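You operate a simulated robot arm through the tools that you are given. There is no shell and no other tool. Be economical: measure what you need, move in short steps, check, and stop when the job is done.

The job below is to be done with a simulated two-armed robot. You get a single attempt, and the scene is never put back.

Task
Grease a patch on the blue stub, slide it into the clamped tube and pin it.
Fine: up to its shoulder; brush back. Set down upright: short brush. A coat counts when it lies all over at full strength: go over it till it gets no stronger.

It is judged by the outcome, as a careful person would: the job done as asked, and still so three seconds after it is handed in. It fails if anything else is knocked over, pushed out of place, dropped, spilled or broken.

Robot
Two 7-joint arms with two-finger parallel grippers on one trunk, on a base that drives. Base frame: it is fixed to the floor where the robot stands at the start and does not move with it; the origin is under the middle of the robot, x ahead of it, y to its left, z up. Units: m, rad, N and s.
The left shoulder is at the start at [0.06, 0.143, 0.916], the right one opposite. With the tool pointing down near the work surface each hand reaches from about 0.32 to 0.74 m from the robot's upright axis, wherever it stands, measured 20 degrees to its own side. Places, roughly: blue stub [1.5, 0.5, 0.75]; clamped tube [1.6, 0.8, 0.8]; green stub [1.5, 0.5, 0.75]; short brush (3x3x18 cm) [0.8, -0.2, 0.8]. Payload 1.57 kg a hand.
The TCP of each hand is the grasp point between the finger pads, 0.03 m short of the fingertips. In the tool frame z runs along the fingers and y along their closing line. Largest opening 0.11 m; finger width 0.024, thickness 0.012; the body of the gripper, 0.048 by 0.112 m, starts 0.078 m behind the TCP.
Orientation is told as [roll, pitch, yaw] about the base's x, y, z axes, in that order, counted from this pose: with the fingers straight down and closing along the base's y, the tool's x points along the base's -x, its y along +y and its z along -z.

Tools
- The arms move only by the tool send_rows. It takes "left_series", "right_series" or both (then of equal length, played together; a hand with none holds still); each is a list of rows, each a list of 3 entries, a list of its own where there are three numbers: the shift along the base's x, y, z in units of 20 mm (1.0 is 20 mm), then the turn, a rotation vector about the base's x, y, z in units of 8 degrees (1.0 is 8 degrees), then the gripper command, from -1 (shut) to 1 (fully open), values between in proportion. In form: [[[tx, ty, tz], [rx, ry, rz], jaw], ...]. A call has 1 to 10 rows; each row shifts and turns the commanded pose from where the row before left it. A call with a number of a shift or a turn outside -1 to 1 is refused whole. Each row takes 0.2 s and may step no farther than 0.05 m and 0.15 rad from the row before; otherwise, or with a gripper value out of range, the whole call is refused. Where a pose cannot be reached the arm comes as near as it can. A force on the tool above 50 N (or 10 N above the force at the start of the call, whichever is more), or a blocked arm, ends the call early, and 0.2 s more pass. The fingers move at their own pace (about 0.045 m/s each) and stop on an object; they squeeze with about 31 N. The grip force told is the motor's: it shows also when the fingers shut on nothing. Time passes only in rows, and 0.2 s behind the last, so rows that do not move let the fingers close. It gives the time, the measured TCP pose, the force on the tool (base axes), the opening and the grip force at its end, in the units of the frame above (readings bear some noise), with the torque about the TCP (base axes, N m) and any sound that the robot's microphone picked up.
- Cameras (640 x 400 px; columns grow to the right, rows downward): "scene" is now at [0.0491, -0.0266, 1.5279]; the picture's right is [-0.32, -0.95, 0.00], its down [-0.73, 0.25, -0.63] and it looks along [0.60, -0.20, -0.77] (base axes); focal length 250 px, centre (320, 200). "left" rides on the left gripper at [0.07, -0.016, -0.141] in its tool frame; the picture's right is [0.23, 0.97, 0.00], its down [-0.85, 0.20, -0.48] and it looks along [-0.47, 0.11, 0.88] (tool axes); focal length 222 px, centre (320, 200). "right" rides on the right gripper at [0.07, 0.016, -0.141] in its tool frame; the picture's right is [-0.23, 0.97, 0.00], its down [-0.86, -0.20, -0.48] and it looks along [-0.47, -0.11, 0.88] (tool axes); focal length 222 px, centre (320, 200). There is no depth. A picture from a camera that has moved, and an enlarged one, comes with that camera's place and axes in the base frame and with its lens. The place of the scene camera against the robot may be out by one fixed shift of up to 0.012 m in any direction.
- snapshot(camera): a new picture of that camera. The clock stands still meanwhile.
- move_column(by): slides the trunk up (or, below 0, down) by that many m; the arms and the scene camera ride with it, the base frame stays. It gives what a move gives, with no picture.
- roll_base(legs): drives the robot by 1 to 6 legs, each [ahead, left, turn to the left] in m, m and rad, along the robot's own axes; the way and the turn of a leg run together, so that a leg with both is an arc; at most 1.5 m and 3.142 rad a leg. The arms and the cameras ride along, it lands a little off, and it stops where it bumps. It gives what a move gives.
- head_to(pan, tilt): turns the head with the scene camera to pan (to the left, within 1.501 rad either way) and tilt (down, from -0.506 to 1.204), counted from straight ahead of the robot. It gives what a move gives.
- zoom(camera, box): a new picture of the part [left, top, right, bottom] of that camera's present view, enlarged. The clock stands still meanwhile.
- sign_off(): hands the job in; it is judged then, once.

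Go step by step. Nothing tells you exact positions but the pictures and the camera data: compare them with the known pose of the tool, close in by small moves and look again before you grip or let go. The budget is 120 turns and 88 pictures, counting those below and the enlarged ones. Unless the task says otherwise, let go and move clear before handing in, and close with one line.

The tools are called as a command line: name --argument value ..., lists and objects as JSON in quotes. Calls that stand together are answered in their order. send_rows: Moves the arms, as the interface text tells. Its arguments: {"type":"object","properties":{"left_series":{"type":"array","items":{"type":"array"}},"right_series":{"type":"array","items":{"type":"array"}}},"required":[]} The other tools are called the same way: move_column (by) slides the trunk up or down; roll_base (legs) drives the base; head_to (pan, tilt) turns the head that bears the scene camera; snapshot (camera) takes a picture; zoom (camera, box) takes an enlarged picture of a part of a camera's view; sign_off () hands the job in.

At the start:

```text
clock: 0.0
left_ee_pos: [0.4591, -0.0403, 1.0803]
left_orientation: [0.0, 0.0, 0.001]
left_ft_force: [-0.5, -0.3, 0.0]
left_torque: [-0.01, -0.01, -0.03]
left_grip_width: 0.1101
left_finger_force: 0.1
right_ee_pos: [0.3209, -0.425, 1.0794]
right_orientation: [-0.001, -0.002, 0.0]
right_ft_force: [0.1, 0.1, -0.4]
right_torque: [-0.02, 0.03, 0.03]
right_grip_width: 0.1101
right_finger_force: 0.1
trunk travel left (down, up): [-0.515, 0.075]
robot x, y, heading: [0.0026, -0.0017, 0.0]
head pan, tilt: [-0.328, 0.887]
```

scene: 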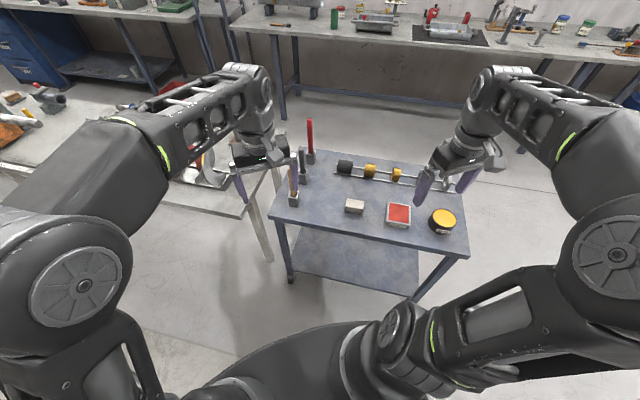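
right: 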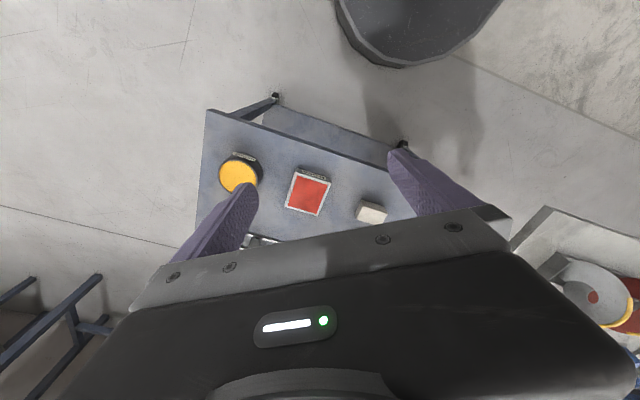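
left: 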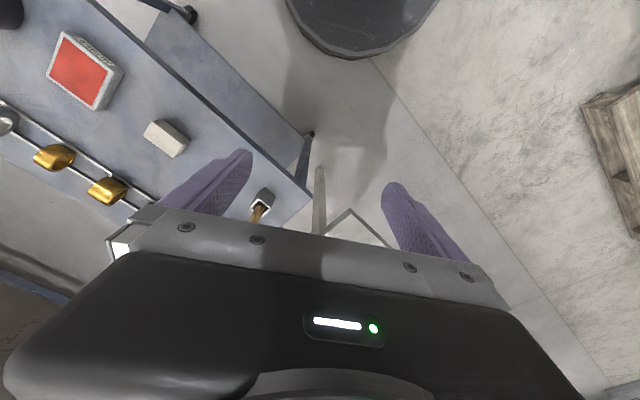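

I see a small table ahead with brushes in stands, tins and pads, and a bench to the left. I'll look closer at the table and then toward the bench with the tube.

zoom --camera "scene" --box '[260, 100, 500, 250]'

head_to --pan 0.45 --tilt 0.6

snapshot --camera "scene"

```text
2.67 times, centred on (380, 175) of scene
camera zoom: at [0.0491, -0.0266, 1.5279], right [-0.32, -0.95, 0.0], down [-0.73, 0.25, -0.63], along [0.6, -0.2, -0.77], focal length 668 px, centre (160, 267)
```

zoom: 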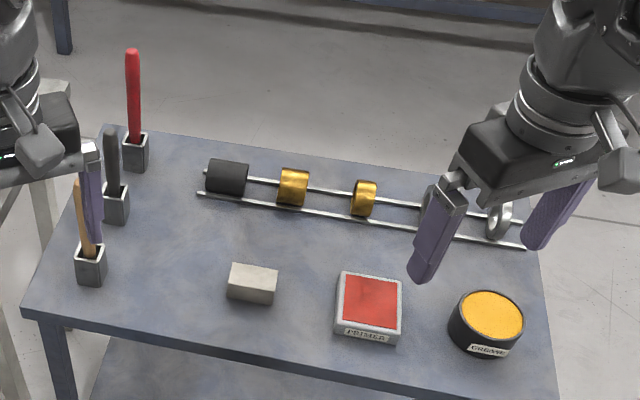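

```text
clock: 1.1
left_ee_pos: [0.4598, -0.0395, 1.081]
left_orientation: [0.001, -0.002, 0.0]
left_ft_force: [0.0, -0.1, 1.1]
left_torque: [-0.02, 0.01, 0.0]
left_grip_width: 0.11
left_finger_force: 0.0
right_ee_pos: [0.3208, -0.4244, 1.0808]
right_orientation: [0.001, 0.001, 0.001]
right_ft_force: [-0.3, 0.1, -0.2]
right_torque: [0.01, 0.03, 0.03]
right_grip_width: 0.1099
right_finger_force: 0.0
trunk travel left (down, up): [-0.515, 0.075]
robot x, y, heading: [-0.0013, -0.0034, 0.0]
head pan, tilt: [0.45, 0.6]
```

```text
83 pictures are left
camera scene: at [0.0565, 0.0363, 1.5515], right [0.43, -0.9, 0.0], down [-0.51, -0.25, -0.82], along [0.74, 0.36, -0.57], focal length 250 px, centre (320, 200)
```

scene: 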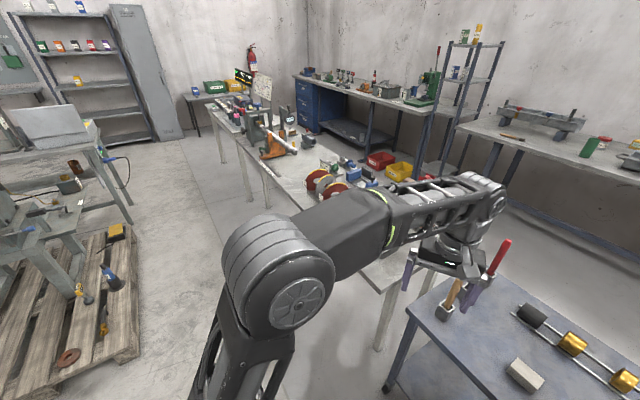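

The grease tin, the primer pad and three brushes in holders are on the table. Next I'll look at the bench with the stubs and the tube, and check the brushes.

zoom --camera "scene" --box '[220, 60, 460, 210]'

zoom --camera "scene" --box '[400, 220, 640, 370]'

```text
2.67 times, centred on (340, 135) of scene
camera zoom: at [0.0565, 0.0363, 1.5515], right [0.43, -0.9, 0.0], down [-0.51, -0.25, -0.82], along [0.74, 0.36, -0.57], focal length 668 px, centre (267, 373)
```

zoom: 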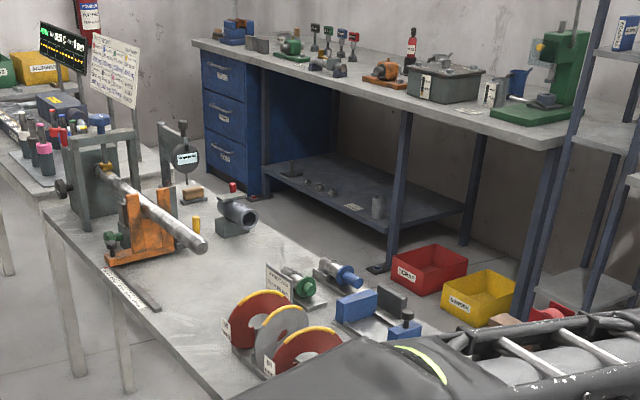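

```text
2.67 times, centred on (520, 295) of scene
camera zoom: at [0.0565, 0.0363, 1.5515], right [0.43, -0.9, 0.0], down [-0.51, -0.25, -0.82], along [0.74, 0.36, -0.57], focal length 668 px, centre (-213, -53)
```

zoom: 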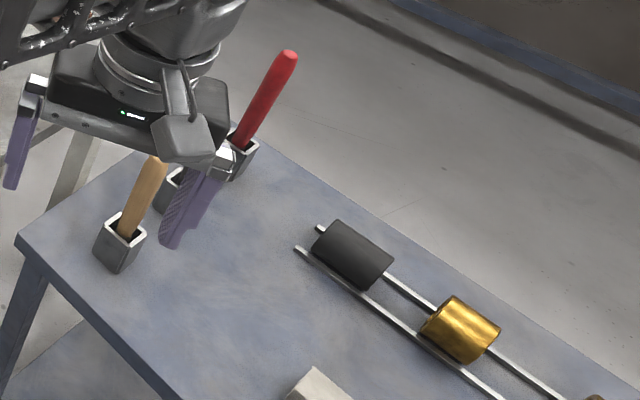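

The short brush looks to be the grey one in the middle holder. The bench and table stand in a row, their front edges turned about -30°. I'll turn to face them, then slide left to look at the bench up close.

roll_base --legs '[[0, 0, -0.52], [0, 1.0, 0]]'

head_to --pan 0.2 --tilt 0.65

snapshot --camera "scene"

```text
clock: 7.8
left_ee_pos: [0.8802, 0.6346, 1.0802]
left_orientation: [0.0, 0.0, -0.503]
left_ft_force: [0.1, 0.4, 0.9]
left_torque: [0.02, 0.01, 0.02]
left_grip_width: 0.11
left_finger_force: 0.0
right_ee_pos: [0.5728, 0.3655, 1.0799]
right_orientation: [-0.001, 0.0, -0.505]
right_ft_force: [-0.3, -0.2, 0.1]
right_torque: [-0.03, 0.0, 0.01]
right_grip_width: 0.11
right_finger_force: 0.2
trunk travel left (down, up): [-0.515, 0.075]
robot x, y, heading: [0.4955, 0.8911, -0.505]
head pan, tilt: [0.45, 0.6]
```

```text
clock: 8.6
left_ee_pos: [0.8806, 0.6341, 1.0806]
left_orientation: [-0.001, 0.0, -0.503]
left_ft_force: [0.0, 0.0, 0.0]
left_torque: [0.02, -0.01, 0.0]
left_grip_width: 0.11
left_finger_force: 0.1
right_ee_pos: [0.5724, 0.3643, 1.079]
right_orientation: [0.001, -0.001, -0.505]
right_ft_force: [-0.3, 0.6, 0.4]
right_torque: [0.0, 0.0, -0.04]
right_grip_width: 0.1099
right_finger_force: 0.0
trunk travel left (down, up): [-0.515, 0.075]
robot x, y, heading: [0.4951, 0.8929, -0.502]
head pan, tilt: [0.201, 0.649]
```

```text
80 pictures are left
camera scene: at [0.5598, 0.8784, 1.5473], right [-0.3, -0.95, 0.0], down [-0.58, 0.18, -0.8], along [0.76, -0.24, -0.6], focal length 250 px, centre (320, 200)
```

scene: 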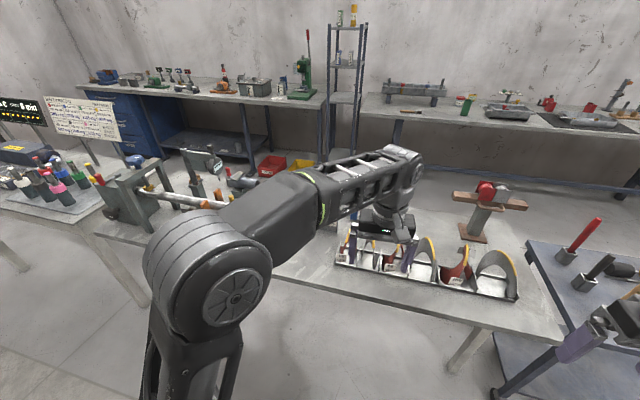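

The left arm hides the stubs. I'll slide further left and look back to the right.

roll_base --legs '[[0, 0.75, 0]]'

head_to --pan -0.1 --tilt 0.65

snapshot --camera "scene"

snapshot --camera "right"

```text
clock: 12.7
left_ee_pos: [1.2422, 1.2927, 1.0802]
left_orientation: [0.0, -0.001, -0.502]
left_ft_force: [0.1, 1.0, 0.2]
left_torque: [0.01, 0.01, -0.01]
left_grip_width: 0.1103
left_finger_force: 0.0
right_ee_pos: [0.9352, 1.0227, 1.08]
right_orientation: [0.0, 0.0, -0.503]
right_ft_force: [0.0, 1.2, -0.2]
right_torque: [0.01, 0.0, -0.01]
right_grip_width: 0.11
right_finger_force: 0.1
trunk travel left (down, up): [-0.515, 0.075]
robot x, y, heading: [0.8557, 1.5502, -0.503]
head pan, tilt: [0.201, 0.649]
```

```text
clock: 13.5
left_ee_pos: [1.2414, 1.2916, 1.0806]
left_orientation: [0.0, 0.002, -0.503]
left_ft_force: [0.6, 0.5, -0.5]
left_torque: [-0.02, -0.01, -0.01]
left_grip_width: 0.1101
left_finger_force: 0.0
right_ee_pos: [0.9358, 1.0229, 1.0813]
right_orientation: [0.0, 0.0, -0.502]
right_ft_force: [0.3, -0.6, -0.9]
right_torque: [-0.01, 0.01, 0.02]
right_grip_width: 0.1101
right_finger_force: 0.1
trunk travel left (down, up): [-0.515, 0.075]
robot x, y, heading: [0.8566, 1.5477, -0.504]
head pan, tilt: [-0.099, 0.649]
```

```text
79 pictures are left
camera scene: at [0.9099, 1.5121, 1.5473], right [-0.57, -0.82, 0.0], down [-0.5, 0.34, -0.8], along [0.66, -0.45, -0.6], focal length 250 px, centre (320, 200)
```

scene: 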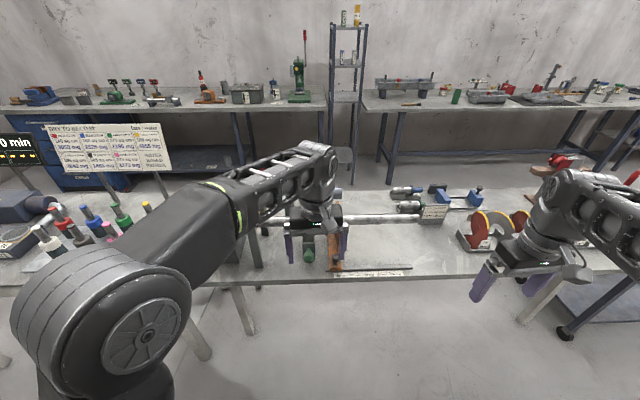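

```text
78 pictures are left
camera right: at [0.8814, 1.0704, 1.2221], right [0.67, 0.74, 0.0], down [0.65, -0.59, 0.48], along [0.36, -0.32, -0.88], focal length 222 px, centre (320, 200)
```

right: 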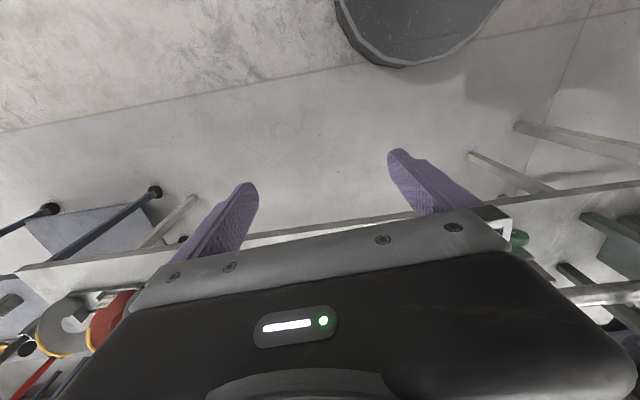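

Now the stubs and the tube are visible past the arms. I'll enlarge that part and the notice board.

zoom --camera "scene" --box '[330, 170, 490, 270]'

zoom --camera "scene" --box '[30, 110, 190, 210]'

```text
4.00 times, centred on (410, 220) of scene
camera zoom: at [0.9099, 1.5121, 1.5473], right [-0.57, -0.82, 0.0], down [-0.5, 0.34, -0.8], along [0.66, -0.45, -0.6], focal length 1002 px, centre (-40, 120)
```

zoom: 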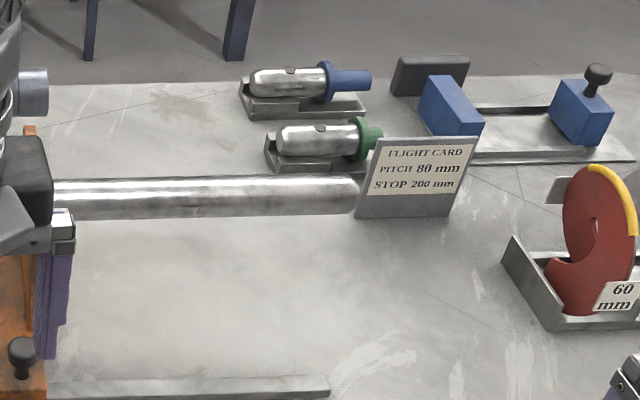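

```text
4.00 times, centred on (110, 160) of scene
camera zoom: at [0.9099, 1.5121, 1.5473], right [-0.57, -0.82, 0.0], down [-0.5, 0.34, -0.8], along [0.66, -0.45, -0.6], focal length 1002 px, centre (1160, 360)
```

zoom: 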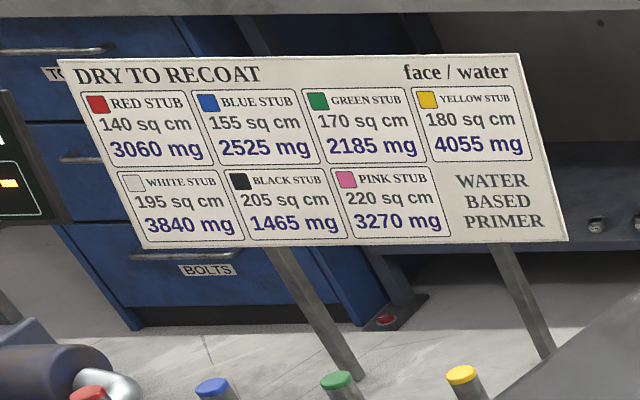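

The blue stub lies in its cradle, handle to the right, nose to the left. I'll look at the tube with the left hand camera.

snapshot --camera "left"

```text
75 pictures are left
camera left: at [1.1723, 1.3118, 1.2218], right [0.27, 0.96, 0.0], down [0.85, -0.24, 0.48], along [0.46, -0.13, -0.88], focal length 222 px, centre (320, 200)
```

left: 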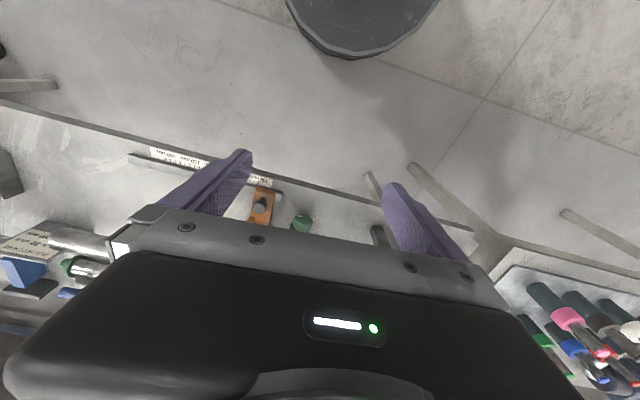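

The left arm is in the way. I'll swing the left hand out to the left so the head can see the tube.

send_rows --left_series '[[[0.5, 1, 0], [0, 0, 0], 1], [[0.5, 1, 0], [0, 0, 0], 1], [[0.5, 1, 0], [0, 0, 0], 1], [[0.5, 1, 0], [0, 0, 0], 1], [[0.5, 1, 0], [0, 0, 0], 1], [[0.5, 1, 0], [0, 0, 0], 1], [[0.5, 1, 0], [0, 0, 0], 1], [[0.5, 1, 0], [0, 0, 0], 1], [[0.5, 1, 0], [0, 0, 0], 1], [[0.5, 1, 0], [0, 0, 0], 1]]'

head_to --pan -0.1 --tilt 0.75

snapshot --camera "scene"

```text
clock: 15.7
left_ee_pos: [1.3418, 1.4916, 1.0792]
left_orientation: [0.0, -0.001, -0.503]
left_ft_force: [0.1, 0.0, -0.4]
left_torque: [0.0, -0.03, -0.01]
left_grip_width: 0.1099
left_finger_force: 0.0
right_ee_pos: [0.9354, 1.0228, 1.0803]
right_orientation: [-0.001, 0.001, -0.502]
right_ft_force: [1.0, 0.7, 0.3]
right_torque: [-0.01, 0.0, 0.0]
right_grip_width: 0.1101
right_finger_force: 0.0
trunk travel left (down, up): [-0.515, 0.075]
robot x, y, heading: [0.8586, 1.5507, -0.5]
head pan, tilt: [-0.099, 0.649]
```

```text
clock: 16.4
left_ee_pos: [1.341, 1.4923, 1.0795]
left_orientation: [0.0, 0.001, -0.502]
left_ft_force: [-1.3, 0.3, 0.0]
left_torque: [0.02, 0.0, -0.02]
left_grip_width: 0.1102
left_finger_force: 0.1
right_ee_pos: [0.9354, 1.0224, 1.0808]
right_orientation: [-0.001, 0.0, -0.503]
right_ft_force: [0.1, -0.7, -0.3]
right_torque: [-0.02, -0.03, -0.01]
right_grip_width: 0.1101
right_finger_force: 0.1
trunk travel left (down, up): [-0.515, 0.075]
robot x, y, heading: [0.8552, 1.5458, -0.497]
head pan, tilt: [-0.099, 0.75]
```

```text
74 pictures are left
camera scene: at [0.9066, 1.5143, 1.5387], right [-0.57, -0.82, 0.0], down [-0.56, 0.39, -0.73], along [0.6, -0.41, -0.68], focal length 250 px, centre (320, 200)
```

scene: 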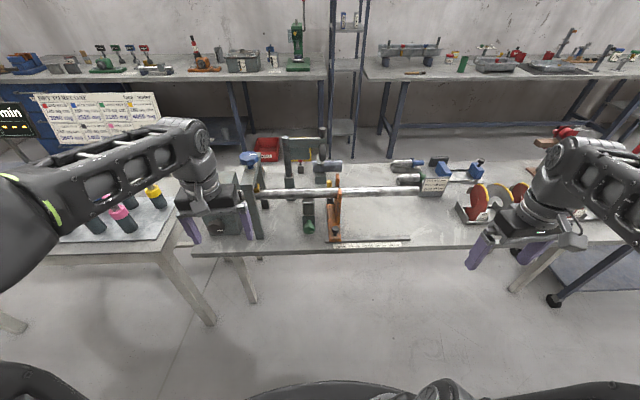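

zoom --camera "scene" --box '[256, 130, 352, 190]'

zoom --camera "scene" --box '[330, 140, 490, 240]'

```text
6.67 times, centred on (304, 160) of scene
camera zoom: at [0.9066, 1.5143, 1.5387], right [-0.57, -0.82, 0.0], down [-0.56, 0.39, -0.73], along [0.6, -0.41, -0.68], focal length 1670 px, centre (427, 467)
```

zoom: 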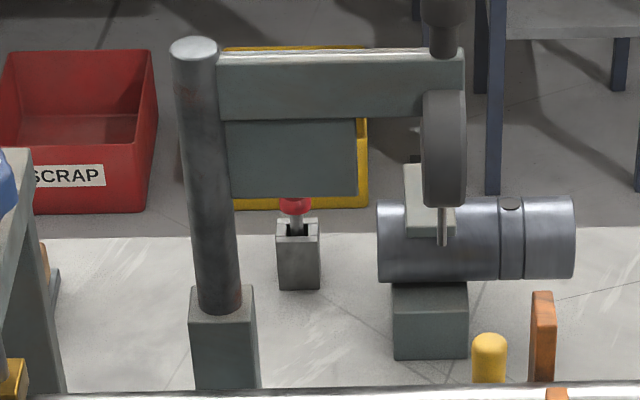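

```text
4.00 times, centred on (410, 190) of scene
camera zoom: at [0.9066, 1.5143, 1.5387], right [-0.57, -0.82, 0.0], down [-0.56, 0.39, -0.73], along [0.6, -0.41, -0.68], focal length 1002 px, centre (-40, 240)
```

zoom: 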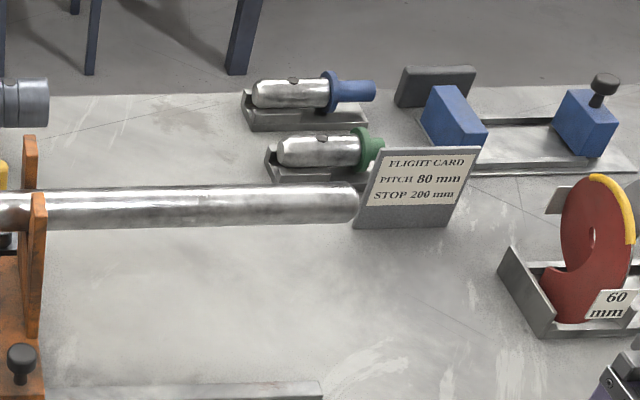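

The tube lies horizontal with a pin hole on top near its right end, and a red-headed pin stands in a holder behind it. The stub lies parallel to the tube, pointing at it. I'll slide right to look closely at the stub and check how near the base gets to the bench.

roll_base --legs '[[0, -0.55, 0], [0.2, 0, 0]]'

head_to --pan 0.0 --tilt 0.85

snapshot --camera "scene"

```text
clock: 20.8
left_ee_pos: [1.2497, 0.9015, 1.0792]
left_orientation: [0.001, 0.002, -0.505]
left_ft_force: [-0.3, -0.7, 0.0]
left_torque: [-0.02, 0.06, 0.03]
left_grip_width: 0.1101
left_finger_force: 0.1
right_ee_pos: [0.8415, 0.4332, 1.0804]
right_orientation: [0.0, 0.002, -0.504]
right_ft_force: [0.7, 0.2, 0.2]
right_torque: [-0.02, 0.03, 0.0]
right_grip_width: 0.11
right_finger_force: 0.0
trunk travel left (down, up): [-0.515, 0.075]
robot x, y, heading: [0.7632, 0.9586, -0.504]
head pan, tilt: [-0.099, 0.75]
```

```text
clock: 21.4
left_ee_pos: [1.2485, 0.9014, 1.0799]
left_orientation: [0.0, 0.0, -0.506]
left_ft_force: [-0.8, 0.6, -1.6]
left_torque: [0.01, 0.0, 0.0]
left_grip_width: 0.1098
left_finger_force: 0.1
right_ee_pos: [0.8404, 0.4331, 1.08]
right_orientation: [0.001, -0.001, -0.505]
right_ft_force: [0.9, 0.3, 0.0]
right_torque: [-0.02, 0.02, 0.02]
right_grip_width: 0.1101
right_finger_force: 0.1
trunk travel left (down, up): [-0.515, 0.075]
robot x, y, heading: [0.7649, 0.9598, -0.502]
head pan, tilt: [0.0, 0.85]
```

```text
71 pictures are left
camera scene: at [0.8131, 0.9342, 1.5307], right [-0.48, -0.88, 0.0], down [-0.66, 0.36, -0.66], along [0.58, -0.32, -0.75], focal length 250 px, centre (320, 200)
```

scene: 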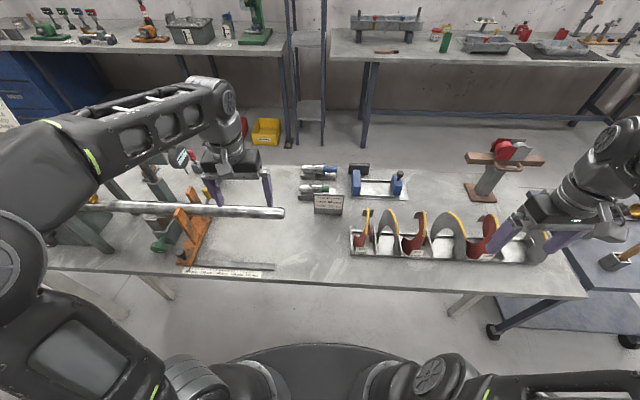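

zoom --camera "scene" --box '[280, 150, 376, 210]'

roll_base --legs '[[0.15, 0, 0]]'

zoom --camera "scene" --box '[280, 160, 376, 220]'

snapshot --camera "scene"

```text
6.67 times, centred on (328, 180) of scene
camera zoom: at [0.8131, 0.9342, 1.5307], right [-0.48, -0.88, 0.0], down [-0.66, 0.36, -0.66], along [0.58, -0.32, -0.75], focal length 1670 px, centre (267, 333)
```

zoom: 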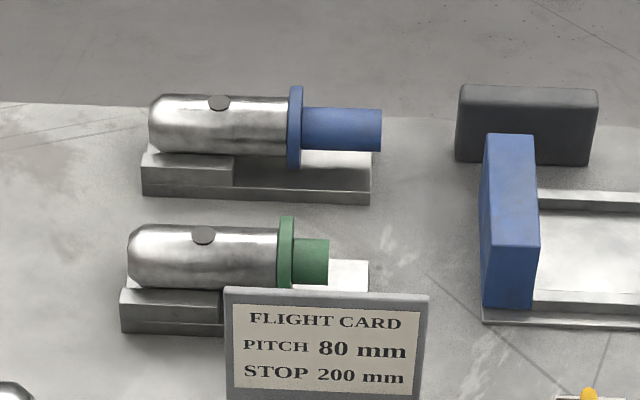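

```text
clock: 22.8
left_ee_pos: [1.3802, 0.8295, 1.08]
left_orientation: [0.001, 0.0, -0.504]
left_ft_force: [0.2, -0.2, 0.5]
left_torque: [0.03, 0.04, 0.01]
left_grip_width: 0.1102
left_finger_force: 0.1
right_ee_pos: [0.9707, 0.3614, 1.0803]
right_orientation: [0.001, 0.002, -0.504]
right_ft_force: [0.9, 0.5, 0.4]
right_torque: [0.01, 0.04, -0.03]
right_grip_width: 0.1101
right_finger_force: 0.0
trunk travel left (down, up): [-0.515, 0.075]
robot x, y, heading: [0.8964, 0.8887, -0.504]
head pan, tilt: [0.0, 0.85]
```

```text
6.67 times, centred on (328, 190) of scene
camera zoom: at [0.9444, 0.8618, 1.5306], right [-0.48, -0.88, 0.0], down [-0.66, 0.36, -0.66], along [0.58, -0.32, -0.75], focal length 1670 px, centre (267, 267)
```

zoom: 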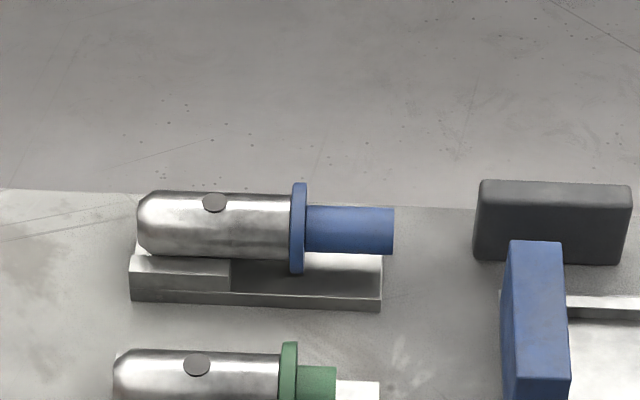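

```text
68 pictures are left
camera scene: at [0.9444, 0.8618, 1.5306], right [-0.48, -0.88, 0.0], down [-0.66, 0.36, -0.66], along [0.58, -0.32, -0.75], focal length 250 px, centre (320, 200)
```

scene: 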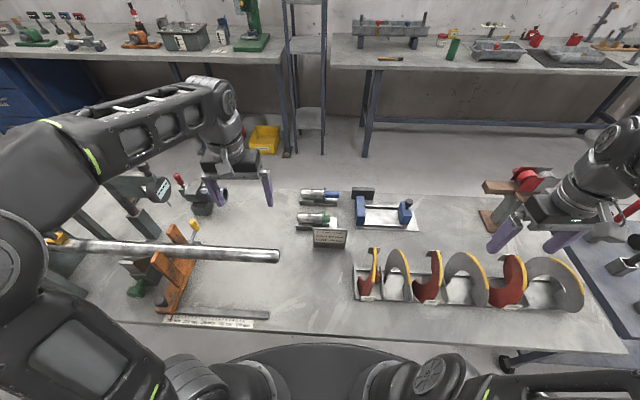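

No special mark on the stub, so the patch goes on top of the bare metal body. Now back off and drive over to the small table for the short brush.

roll_base --legs '[[-0.35, 0, 0], [0, -0.9, 0], [0.2, 0, 0]]'

head_to --pan -0.1 --tilt 0.9

snapshot --camera "scene"

```text
clock: 30.7
left_ee_pos: [0.7934, 0.09, 1.0785]
left_orientation: [0.0, -0.001, -0.525]
left_ft_force: [-0.5, -0.8, 0.1]
left_torque: [0.01, 0.04, -0.01]
left_grip_width: 0.1102
left_finger_force: 0.0
right_ee_pos: [0.3751, -0.3693, 1.0797]
right_orientation: [0.001, 0.0, -0.527]
right_ft_force: [0.2, 0.7, 0.9]
right_torque: [0.04, 0.05, -0.05]
right_grip_width: 0.1097
right_finger_force: 0.2
trunk travel left (down, up): [-0.515, 0.075]
robot x, y, heading: [0.3095, 0.1606, -0.523]
head pan, tilt: [0.0, 0.85]
```

```text
clock: 31.4
left_ee_pos: [0.7919, 0.0905, 1.0797]
left_orientation: [0.001, 0.0, -0.524]
left_ft_force: [-0.1, 0.2, -0.9]
left_torque: [-0.02, 0.0, 0.0]
left_grip_width: 0.1102
left_finger_force: 0.1
right_ee_pos: [0.3743, -0.3696, 1.0813]
right_orientation: [0.0, 0.0, -0.525]
right_ft_force: [0.2, 0.0, -0.6]
right_torque: [0.03, 0.01, 0.03]
right_grip_width: 0.1099
right_finger_force: 0.1
trunk travel left (down, up): [-0.515, 0.075]
robot x, y, heading: [0.3105, 0.1588, -0.532]
head pan, tilt: [-0.099, 0.901]
```

```text
67 pictures are left
camera scene: at [0.3514, 0.1278, 1.5268], right [-0.58, -0.81, 0.0], down [-0.64, 0.46, -0.62], along [0.5, -0.36, -0.78], focal length 250 px, centre (320, 200)
```

scene: 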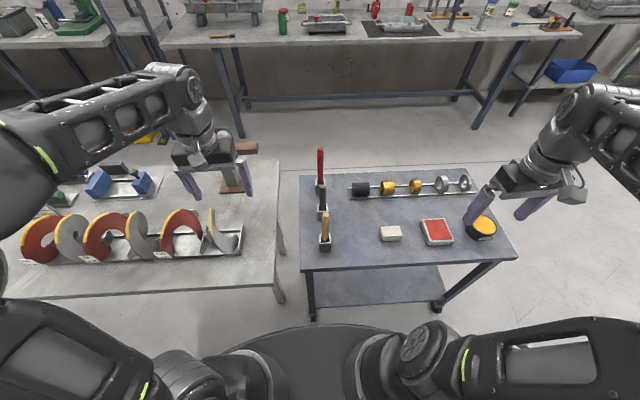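

zoom --camera "scene" --box '[280, 130, 376, 260]'

zoom --camera "scene" --box '[360, 180, 520, 280]'

```text
3.08 times, centred on (328, 195) of scene
camera zoom: at [0.3514, 0.1278, 1.5268], right [-0.58, -0.81, 0.0], down [-0.64, 0.46, -0.62], along [0.5, -0.36, -0.78], focal length 771 px, centre (295, 215)
```

zoom: 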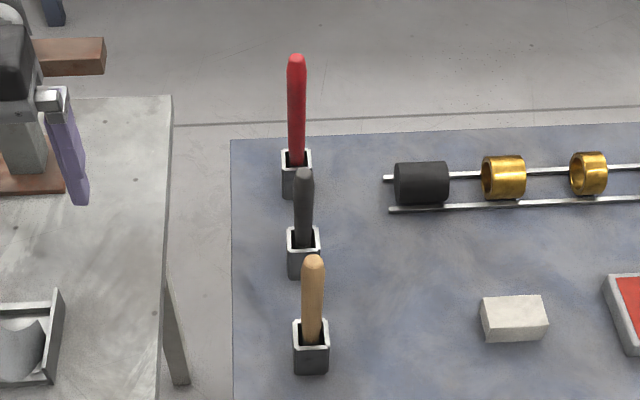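

```text
4.00 times, centred on (440, 230) of scene
camera zoom: at [0.3514, 0.1278, 1.5268], right [-0.58, -0.81, 0.0], down [-0.64, 0.46, -0.62], along [0.5, -0.36, -0.78], focal length 1002 px, centre (-160, 80)
```

zoom: 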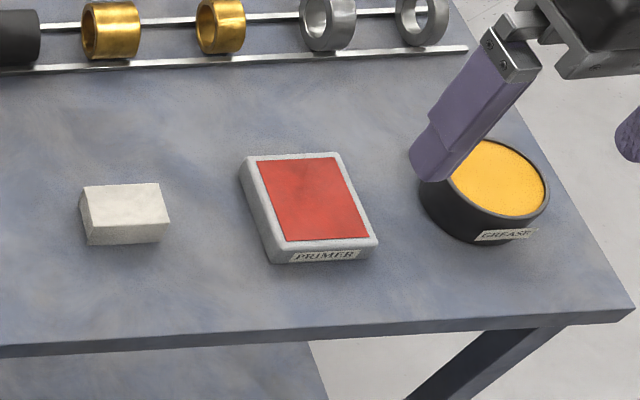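

The grey brush is the short one (top about z 0.91 versus 0.95 to 0.96 for the others), standing near (0.785, -0.195). I'll bring the right hand over it, high up.

send_rows --right_series '[[[1, 0.43, 0], [0, 0, 0], 1], [[1, 0.43, 0], [0, 0, 0], 1], [[1, 0.43, 0], [0, 0, 0], 1], [[1, 0.43, 0], [0, 0, 0], 1], [[1, 0.43, 0], [0, 0, 0], 1], [[1, 0.43, 0], [0, 0, 0], 1], [[1, 0.43, 0], [0, 0, 0], 1], [[1, 0.43, 0], [0, 0, 0], 1], [[1, 0.43, 0], [0, 0, 0], 1], [[1, 0.43, 0], [0, 0, 0], 1]]'

send_rows --right_series '[[[1, 0.43, 0], [0, 0, 0], 1], [[1, 0.43, 0], [0, 0, 0], 1], [[1, 0.43, 0], [0, 0, 0], 1], [[1, 0.43, 0], [0, 0, 0], 1], [[1, 0.43, 0], [0, 0, 0], 1], [[1, 0.43, 0], [0, 0, 0], 1], [[1, 0.43, 0], [0, 0, 0], 1], [[1, 0.43, 0], [0, 0, 0], 1], [[1, 0.43, 0], [0, 0, 0], 1], [[1, 0.43, 0], [0, 0, 0], 1]]'

snapshot --camera "right"

zoom --camera "scene" --box '[280, 130, 376, 260]'

```text
clock: 33.6
left_ee_pos: [0.7925, 0.0903, 1.0801]
left_orientation: [-0.001, 0.0, -0.525]
left_ft_force: [0.2, 0.1, -0.8]
left_torque: [0.01, 0.02, -0.01]
left_grip_width: 0.1099
left_finger_force: 0.1
right_ee_pos: [0.5733, -0.2848, 1.0808]
right_orientation: [0.0, 0.0, -0.526]
right_ft_force: [0.1, -0.2, 0.6]
right_torque: [-0.02, 0.05, 0.0]
right_grip_width: 0.1099
right_finger_force: 0.0
trunk travel left (down, up): [-0.515, 0.075]
robot x, y, heading: [0.3114, 0.1628, -0.524]
head pan, tilt: [-0.099, 0.901]
```

```text
clock: 35.8
left_ee_pos: [0.7915, 0.0912, 1.0784]
left_orientation: [0.001, 0.001, -0.524]
left_ft_force: [0.0, 0.5, 0.2]
left_torque: [-0.04, 0.0, 0.02]
left_grip_width: 0.1101
left_finger_force: 0.1
right_ee_pos: [0.7049, -0.2296, 1.0805]
right_orientation: [0.001, -0.002, -0.526]
right_ft_force: [-0.2, -0.3, -1.1]
right_torque: [-0.03, -0.02, 0.0]
right_grip_width: 0.1098
right_finger_force: 0.0
right hand out of reach, approached as far as the arm can: row 7, 8, 9, 10
trunk travel left (down, up): [-0.515, 0.075]
robot x, y, heading: [0.3115, 0.1576, -0.526]
head pan, tilt: [-0.099, 0.901]
```

```text
64 pictures are left
camera right: at [0.652, -0.1796, 1.2221], right [0.69, 0.73, 0.0], down [0.64, -0.6, 0.48], along [0.35, -0.33, -0.88], focal length 222 px, centre (320, 200)
```

right: 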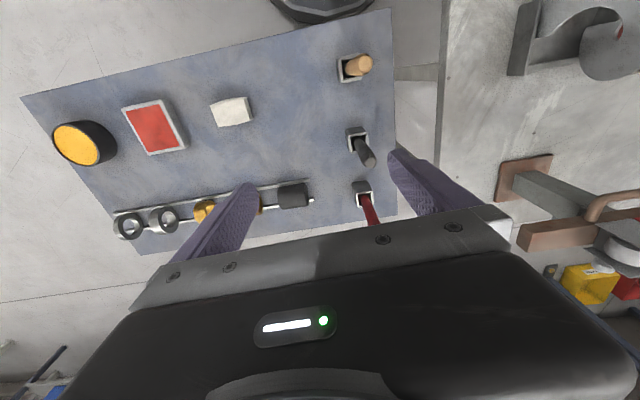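

```text
3.08 times, centred on (328, 195) of scene
camera zoom: at [0.3517, 0.1278, 1.5268], right [-0.59, -0.81, 0.0], down [-0.64, 0.46, -0.62], along [0.5, -0.36, -0.78], focal length 771 px, centre (295, 215)
```

zoom: 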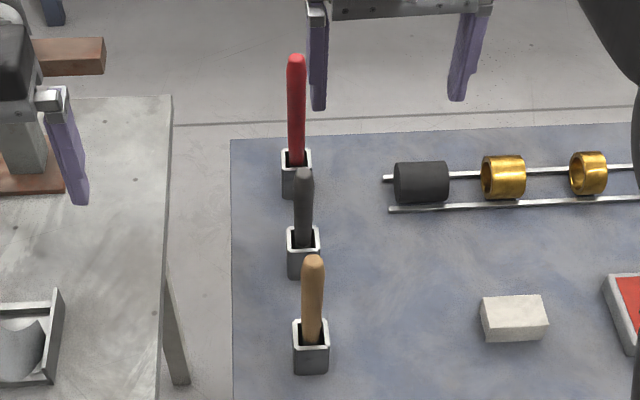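

The hand ran out of reach at this height, so I'll roll forward 0.08 m and then look again with the hand camera.

roll_base --legs '[[0.08, 0.05, 0]]'

snapshot --camera "right"

```text
clock: 36.9
left_ee_pos: [0.8869, 0.092, 1.0781]
left_orientation: [-0.001, 0.0, -0.527]
left_ft_force: [0.0, 0.6, 0.4]
left_torque: [-0.01, 0.03, -0.02]
left_grip_width: 0.1099
left_finger_force: 0.0
right_ee_pos: [0.7987, -0.2285, 1.0803]
right_orientation: [0.0, 0.0, -0.528]
right_ft_force: [-0.3, 0.5, -0.9]
right_torque: [0.02, 0.0, -0.04]
right_grip_width: 0.1098
right_finger_force: 0.0
trunk travel left (down, up): [-0.515, 0.075]
robot x, y, heading: [0.4, 0.1597, -0.527]
head pan, tilt: [-0.099, 0.901]
```

```text
62 pictures are left
camera right: at [0.7459, -0.1786, 1.2216], right [0.69, 0.73, 0.0], down [0.64, -0.6, 0.48], along [0.35, -0.33, -0.88], focal length 222 px, centre (320, 200)
```

right: 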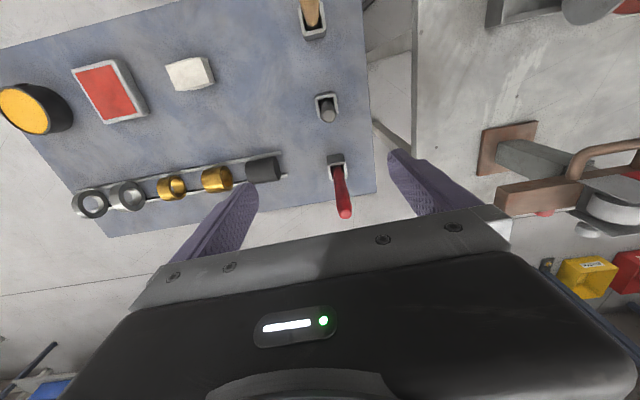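

The brush stands upright at about (0.783, -0.195). I'll centre the hand over it and come partway down.

send_rows --right_series '[[[-0.39, 0.84, 0], [0, 0, 0], 1], [[-0.39, 0.84, 0], [0, 0, 0], 1], [[0, 0, -1], [0, 0, 0], 1], [[0, 0, -1], [0, 0, 0], 1], [[0, 0, -1], [0, 0, 0], 1], [[0, 0, -1], [0, 0, 0], 1], [[0, 0, -1], [0, 0, 0], 1]]'

snapshot --camera "right"

```text
clock: 38.5
left_ee_pos: [0.885, 0.0916, 1.08]
left_orientation: [-0.001, 0.0, -0.526]
left_ft_force: [0.7, 0.3, 0.4]
left_torque: [-0.01, 0.0, 0.02]
left_grip_width: 0.1097
left_finger_force: 0.0
right_ee_pos: [0.7801, -0.1951, 0.9819]
right_orientation: [0.0, 0.0, -0.528]
right_ft_force: [-0.2, -0.8, -0.1]
right_torque: [0.02, 0.0, 0.0]
right_grip_width: 0.1101
right_finger_force: 0.1
trunk travel left (down, up): [-0.515, 0.075]
robot x, y, heading: [0.4007, 0.1611, -0.531]
head pan, tilt: [-0.099, 0.901]
```

```text
61 pictures are left
camera right: at [0.7281, -0.1458, 1.1229], right [0.69, 0.73, 0.0], down [0.64, -0.6, 0.48], along [0.35, -0.33, -0.88], focal length 222 px, centre (320, 200)
```

right: 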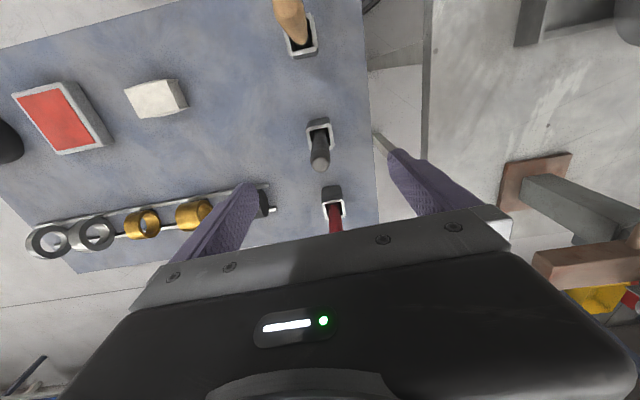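

The brush is centred between the fingers. I'll descend and close on the handle.

send_rows --right_series '[[[0, 0, -1], [0, 0, 0], 1], [[0, 0, -1], [0, 0, 0], 1], [[0, 0, -1], [0, 0, 0], 1], [[0, 0, -1], [0, 0, 0], 1], [[0, 0, -1], [0, 0, 0], 1], [[0, 0, -0.75], [0, 0, 0], 1], [[0, 0, 0], [0, 0, 0], 1]]'

send_rows --right_series '[[[0, 0, 0], [0, 0, 0], -1], [[0, 0, 0], [0, 0, 0], -1], [[0, 0, 0], [0, 0, 0], -1], [[0, 0, 0], [0, 0, 0], -1], [[0, 0, 0], [0, 0, 0], -1], [[0, 0, 0], [0, 0, 0], -1], [[0, 0, 0], [0, 0, 0], -1]]'

snapshot --camera "right"

```text
clock: 40.1
left_ee_pos: [0.8845, 0.0914, 1.079]
left_orientation: [-0.002, 0.001, -0.526]
left_ft_force: [-0.3, -0.2, 0.3]
left_torque: [-0.01, -0.01, -0.02]
left_grip_width: 0.1101
left_finger_force: 0.1
right_ee_pos: [0.7812, -0.1961, 0.8656]
right_orientation: [0.0, -0.001, -0.527]
right_ft_force: [-0.2, 0.7, -0.7]
right_torque: [0.01, -0.02, 0.01]
right_grip_width: 0.1101
right_finger_force: 0.1
trunk travel left (down, up): [-0.515, 0.075]
robot x, y, heading: [0.4018, 0.1626, -0.524]
head pan, tilt: [-0.099, 0.901]
```

```text
clock: 41.7
left_ee_pos: [0.8851, 0.0916, 1.0793]
left_orientation: [-0.001, 0.001, -0.526]
left_ft_force: [0.5, -0.3, 0.3]
left_torque: [-0.03, -0.01, -0.01]
left_grip_width: 0.1101
left_finger_force: 0.1
right_ee_pos: [0.7811, -0.1949, 0.8655]
right_orientation: [0.0, -0.003, -0.527]
right_ft_force: [-0.7, -0.1, 0.0]
right_torque: [-0.01, 0.05, -0.02]
right_grip_width: 0.0229
right_finger_force: 31.1
trunk travel left (down, up): [-0.515, 0.075]
robot x, y, heading: [0.403, 0.1597, -0.526]
head pan, tilt: [-0.099, 0.901]
```

```text
60 pictures are left
camera right: at [0.7285, -0.1459, 1.0079], right [0.69, 0.73, 0.0], down [0.64, -0.6, 0.48], along [0.35, -0.33, -0.88], focal length 222 px, centre (320, 200)
```

right: 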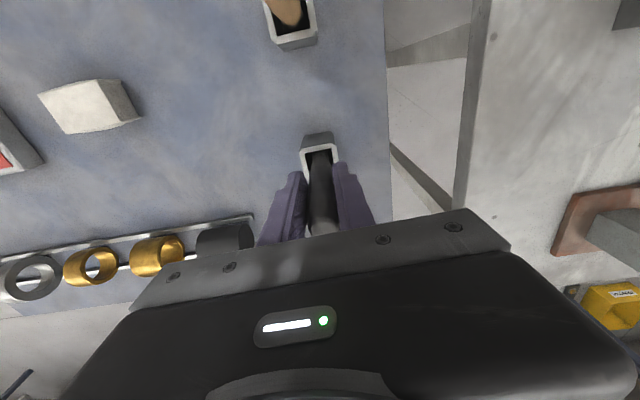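

The handle is held at 23 mm. I'll lift it clear and slide the robot right toward the grease tin.

send_rows --right_series '[[[0, 0, 1], [0, 0, 0], -1], [[0, 0, 1], [0, 0, 0], -1], [[0, 0, 1], [0, 0, 0], -1], [[0, 0, 1], [0, 0, 0], -1], [[0, 0, 1], [0, 0, 0], -1], [[0, 0, 1], [0, 0, 0], -1], [[0, 0, 1], [0, 0, 0], -1], [[0, 0, 1], [0, 0, 0], -1]]'

roll_base --legs '[[0, -0.4, 0]]'

snapshot --camera "right"

snapshot --camera "scene"

```text
clock: 43.5
left_ee_pos: [0.885, 0.092, 1.0777]
left_orientation: [0.001, 0.001, -0.526]
left_ft_force: [-0.9, 0.0, -0.4]
left_torque: [0.02, 0.0, 0.03]
left_grip_width: 0.11
left_finger_force: 0.0
right_ee_pos: [0.7807, -0.1951, 1.0272]
right_orientation: [0.001, -0.002, -0.527]
right_ft_force: [-0.3, -0.2, -1.1]
right_torque: [0.02, -0.02, 0.02]
right_grip_width: 0.0223
right_finger_force: 30.8
trunk travel left (down, up): [-0.515, 0.075]
robot x, y, heading: [0.4023, 0.1591, -0.533]
head pan, tilt: [-0.099, 0.901]
```

```text
clock: 46.0
left_ee_pos: [0.6793, -0.2591, 1.0795]
left_orientation: [0.001, 0.001, -0.535]
left_ft_force: [0.1, -0.2, -0.2]
left_torque: [0.04, 0.02, 0.0]
left_grip_width: 0.1102
left_finger_force: 0.1
right_ee_pos: [0.573, -0.5458, 1.0268]
right_orientation: [0.0, -0.002, -0.536]
right_ft_force: [0.2, -0.1, 0.2]
right_torque: [0.01, 0.02, 0.01]
right_grip_width: 0.0225
right_finger_force: 30.7
trunk travel left (down, up): [-0.515, 0.075]
robot x, y, heading: [0.1989, -0.1834, -0.535]
head pan, tilt: [-0.099, 0.901]
```

```text
59 pictures are left
camera right: at [0.5216, -0.4966, 1.1676], right [0.69, 0.72, 0.0], down [0.63, -0.61, 0.48], along [0.35, -0.33, -0.88], focal length 222 px, centre (320, 200)
```

right: 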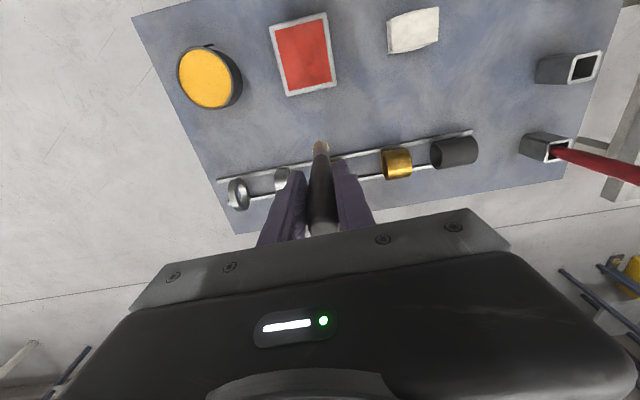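

```text
58 pictures are left
camera scene: at [0.2398, -0.2184, 1.5268], right [-0.59, -0.8, 0.0], down [-0.63, 0.47, -0.62], along [0.5, -0.37, -0.78], focal length 250 px, centre (320, 200)
```

scene: 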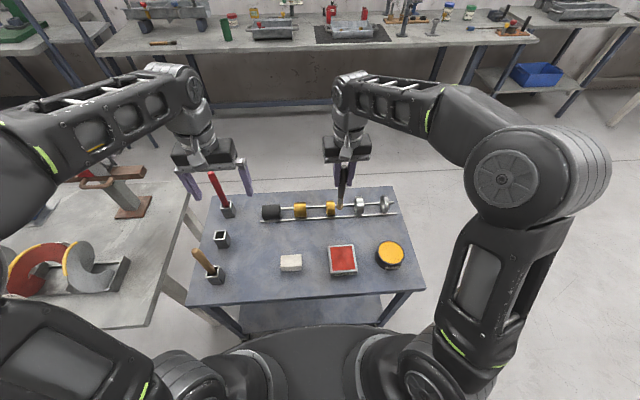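

The brush is clear, with pale bristles at its bottom. The grease tin is near (0.40, -0.635); I'll move the brush above it.

send_rows --right_series '[[[-0.96, -0.49, 0], [0, 0, 0], -1], [[-0.96, -0.49, 0], [0, 0, 0], -1], [[-0.96, -0.49, 0], [0, 0, 0], -1], [[-0.96, -0.49, 0], [0, 0, 0], -1], [[-0.96, -0.49, 0], [0, 0, 0], -1], [[-0.96, -0.49, 0], [0, 0, 0], -1], [[-0.96, -0.49, 0], [0, 0, 0], -1], [[-0.96, -0.49, 0], [0, 0, 0], -1], [[-0.96, -0.49, 0], [0, 0, 0], -1]]'

snapshot --camera "right"

zoom --camera "scene" --box '[320, 160, 480, 290]'

```text
clock: 48.0
left_ee_pos: [0.6792, -0.2595, 1.0792]
left_orientation: [0.0, 0.0, -0.538]
left_ft_force: [-0.6, 0.9, -1.5]
left_torque: [0.02, -0.04, 0.0]
left_grip_width: 0.11
left_finger_force: 0.1
right_ee_pos: [0.3997, -0.6348, 1.0265]
right_orientation: [0.001, -0.003, -0.535]
right_ft_force: [-0.1, -0.3, -0.3]
right_torque: [0.0, 0.01, -0.01]
right_grip_width: 0.0226
right_finger_force: 31.1
trunk travel left (down, up): [-0.515, 0.075]
robot x, y, heading: [0.1949, -0.1843, -0.542]
head pan, tilt: [-0.099, 0.901]
```

```text
57 pictures are left
camera right: at [0.3484, -0.5843, 1.1679], right [0.69, 0.72, 0.0], down [0.63, -0.61, 0.48], along [0.35, -0.33, -0.88], focal length 222 px, centre (320, 200)
```

right: 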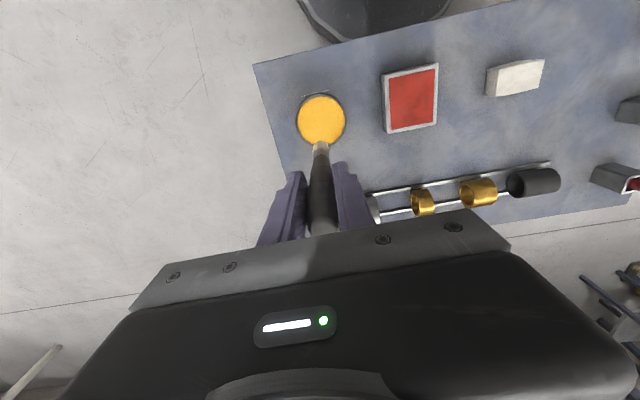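

```text
3.08 times, centred on (400, 225) of scene
camera zoom: at [0.2397, -0.2177, 1.5268], right [-0.59, -0.8, 0.0], down [-0.63, 0.47, -0.62], along [0.5, -0.37, -0.78], focal length 771 px, centre (74, 123)
```

zoom: 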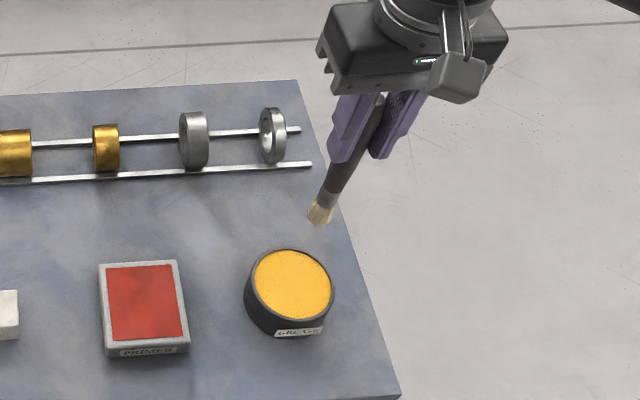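

The tin centre is about 1 cm off the brush; I'll correct that and descend to just above the grease.

send_rows --right_series '[[[-0.15, 0.45, 0], [0, 0, 0], -1], [[0, 0, -1], [0, 0, 0], -1], [[0, 0, -1], [0, 0, 0], -1], [[0, 0, -1], [0, 0, 0], -1], [[0, 0, -1], [0, 0, 0], -1], [[0, 0, -1], [0, 0, 0], -1]]'

zoom --camera "scene" --box '[340, 190, 436, 280]'

snapshot --camera "right"

```text
clock: 49.4
left_ee_pos: [0.6803, -0.2598, 1.0787]
left_orientation: [0.0, -0.001, -0.536]
left_ft_force: [-0.3, 0.2, 0.2]
left_torque: [0.01, -0.01, 0.03]
left_grip_width: 0.1099
left_finger_force: 0.0
right_ee_pos: [0.4003, -0.6266, 0.924]
right_orientation: [0.0, -0.002, -0.538]
right_ft_force: [0.4, 0.5, -1.6]
right_torque: [0.02, 0.03, -0.02]
right_grip_width: 0.0225
right_finger_force: 30.9
trunk travel left (down, up): [-0.515, 0.075]
robot x, y, heading: [0.2004, -0.185, -0.541]
head pan, tilt: [-0.099, 0.901]
```

```text
4.44 times, centred on (388, 235) of scene
camera zoom: at [0.2405, -0.2179, 1.5268], right [-0.59, -0.8, 0.0], down [-0.63, 0.47, -0.62], along [0.5, -0.37, -0.78], focal length 1113 px, centre (18, 44)
```

zoom: 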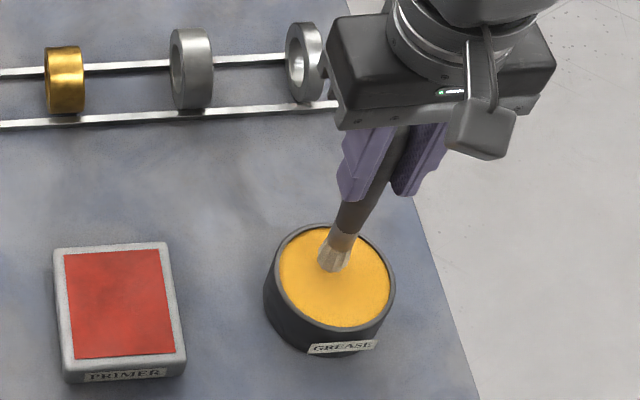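

```text
54 pictures are left
camera right: at [0.3472, -0.5763, 1.0666], right [0.69, 0.72, 0.0], down [0.63, -0.61, 0.48], along [0.35, -0.33, -0.88], focal length 222 px, centre (320, 200)
```

right: 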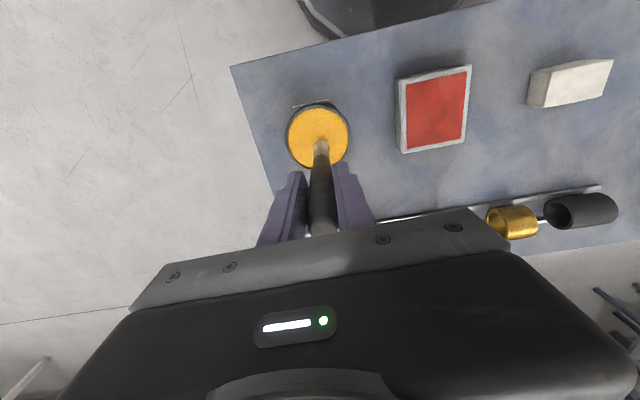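

The brush tip is just over the grease. I'll lower it gently, watching the force.

send_rows --right_series '[[[-0.1, 0.1, -0.3], [0, 0, 0], -1], [[-0.1, 0.1, -0.3], [0, 0, 0], -1], [[0, 0, -0.3], [0, 0, 0], -1], [[0, 0, -0.3], [0, 0, 0], -1], [[0, 0, -0.3], [0, 0, 0], -1]]'

zoom --camera "scene" --box '[340, 190, 436, 280]'

```text
clock: 50.6
left_ee_pos: [0.6801, -0.2579, 1.0807]
left_orientation: [0.001, -0.003, -0.536]
left_ft_force: [0.0, 0.3, 0.1]
left_torque: [0.0, -0.02, 0.01]
left_grip_width: 0.1101
left_finger_force: 0.0
right_ee_pos: [0.3936, -0.6204, 0.8983]
right_orientation: [-0.001, -0.005, -0.537]
right_ft_force: [0.1, -0.5, 37.9]
right_torque: [-0.16, -0.27, 0.05]
right_grip_width: 0.0223
right_finger_force: 31.0
trunk travel left (down, up): [-0.515, 0.075]
robot x, y, heading: [0.1989, -0.1873, -0.541]
head pan, tilt: [-0.099, 0.901]
```

```text
4.44 times, centred on (388, 235) of scene
camera zoom: at [0.2392, -0.2151, 1.527], right [-0.59, -0.8, 0.0], down [-0.63, 0.46, -0.62], along [0.5, -0.37, -0.78], focal length 1113 px, centre (18, 44)
```

zoom: 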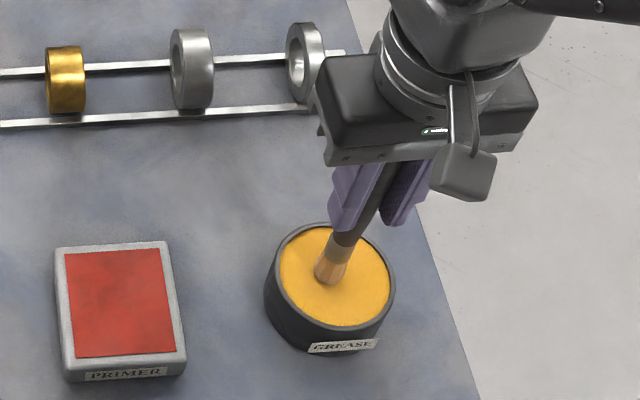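

Contact came at TCP z about 0.90 with 38 N, which is more than I want. I'll lift and see whether the bristles carry grease.

send_rows --right_series '[[[0, 0, 0.3], [0, 0, 0], -1], [[0, 0, 0.5], [0, 0, 0], -1], [[0, 0, 1], [0, 0, 0], -1], [[0, 0, 1], [0, 0, 0], -1]]'

zoom --camera "scene" --box '[340, 190, 436, 280]'

```text
clock: 51.6
left_ee_pos: [0.6806, -0.2601, 1.0796]
left_orientation: [0.001, -0.002, -0.537]
left_ft_force: [0.3, -0.2, -0.1]
left_torque: [0.01, 0.0, -0.03]
left_grip_width: 0.1099
left_finger_force: 0.0
right_ee_pos: [0.3943, -0.62, 0.9512]
right_orientation: [-0.001, 0.0, -0.537]
right_ft_force: [-0.4, 0.3, -1.4]
right_torque: [-0.04, 0.01, 0.0]
right_grip_width: 0.0225
right_finger_force: 30.9
trunk travel left (down, up): [-0.515, 0.075]
robot x, y, heading: [0.1993, -0.1837, -0.536]
head pan, tilt: [-0.099, 0.901]
```

```text
4.44 times, centred on (388, 235) of scene
camera zoom: at [0.2401, -0.2174, 1.5267], right [-0.59, -0.8, 0.0], down [-0.63, 0.47, -0.62], along [0.5, -0.37, -0.78], focal length 1113 px, centre (18, 44)
```

zoom: 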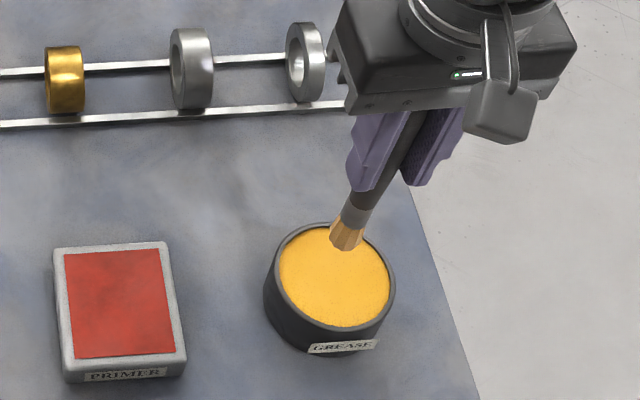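

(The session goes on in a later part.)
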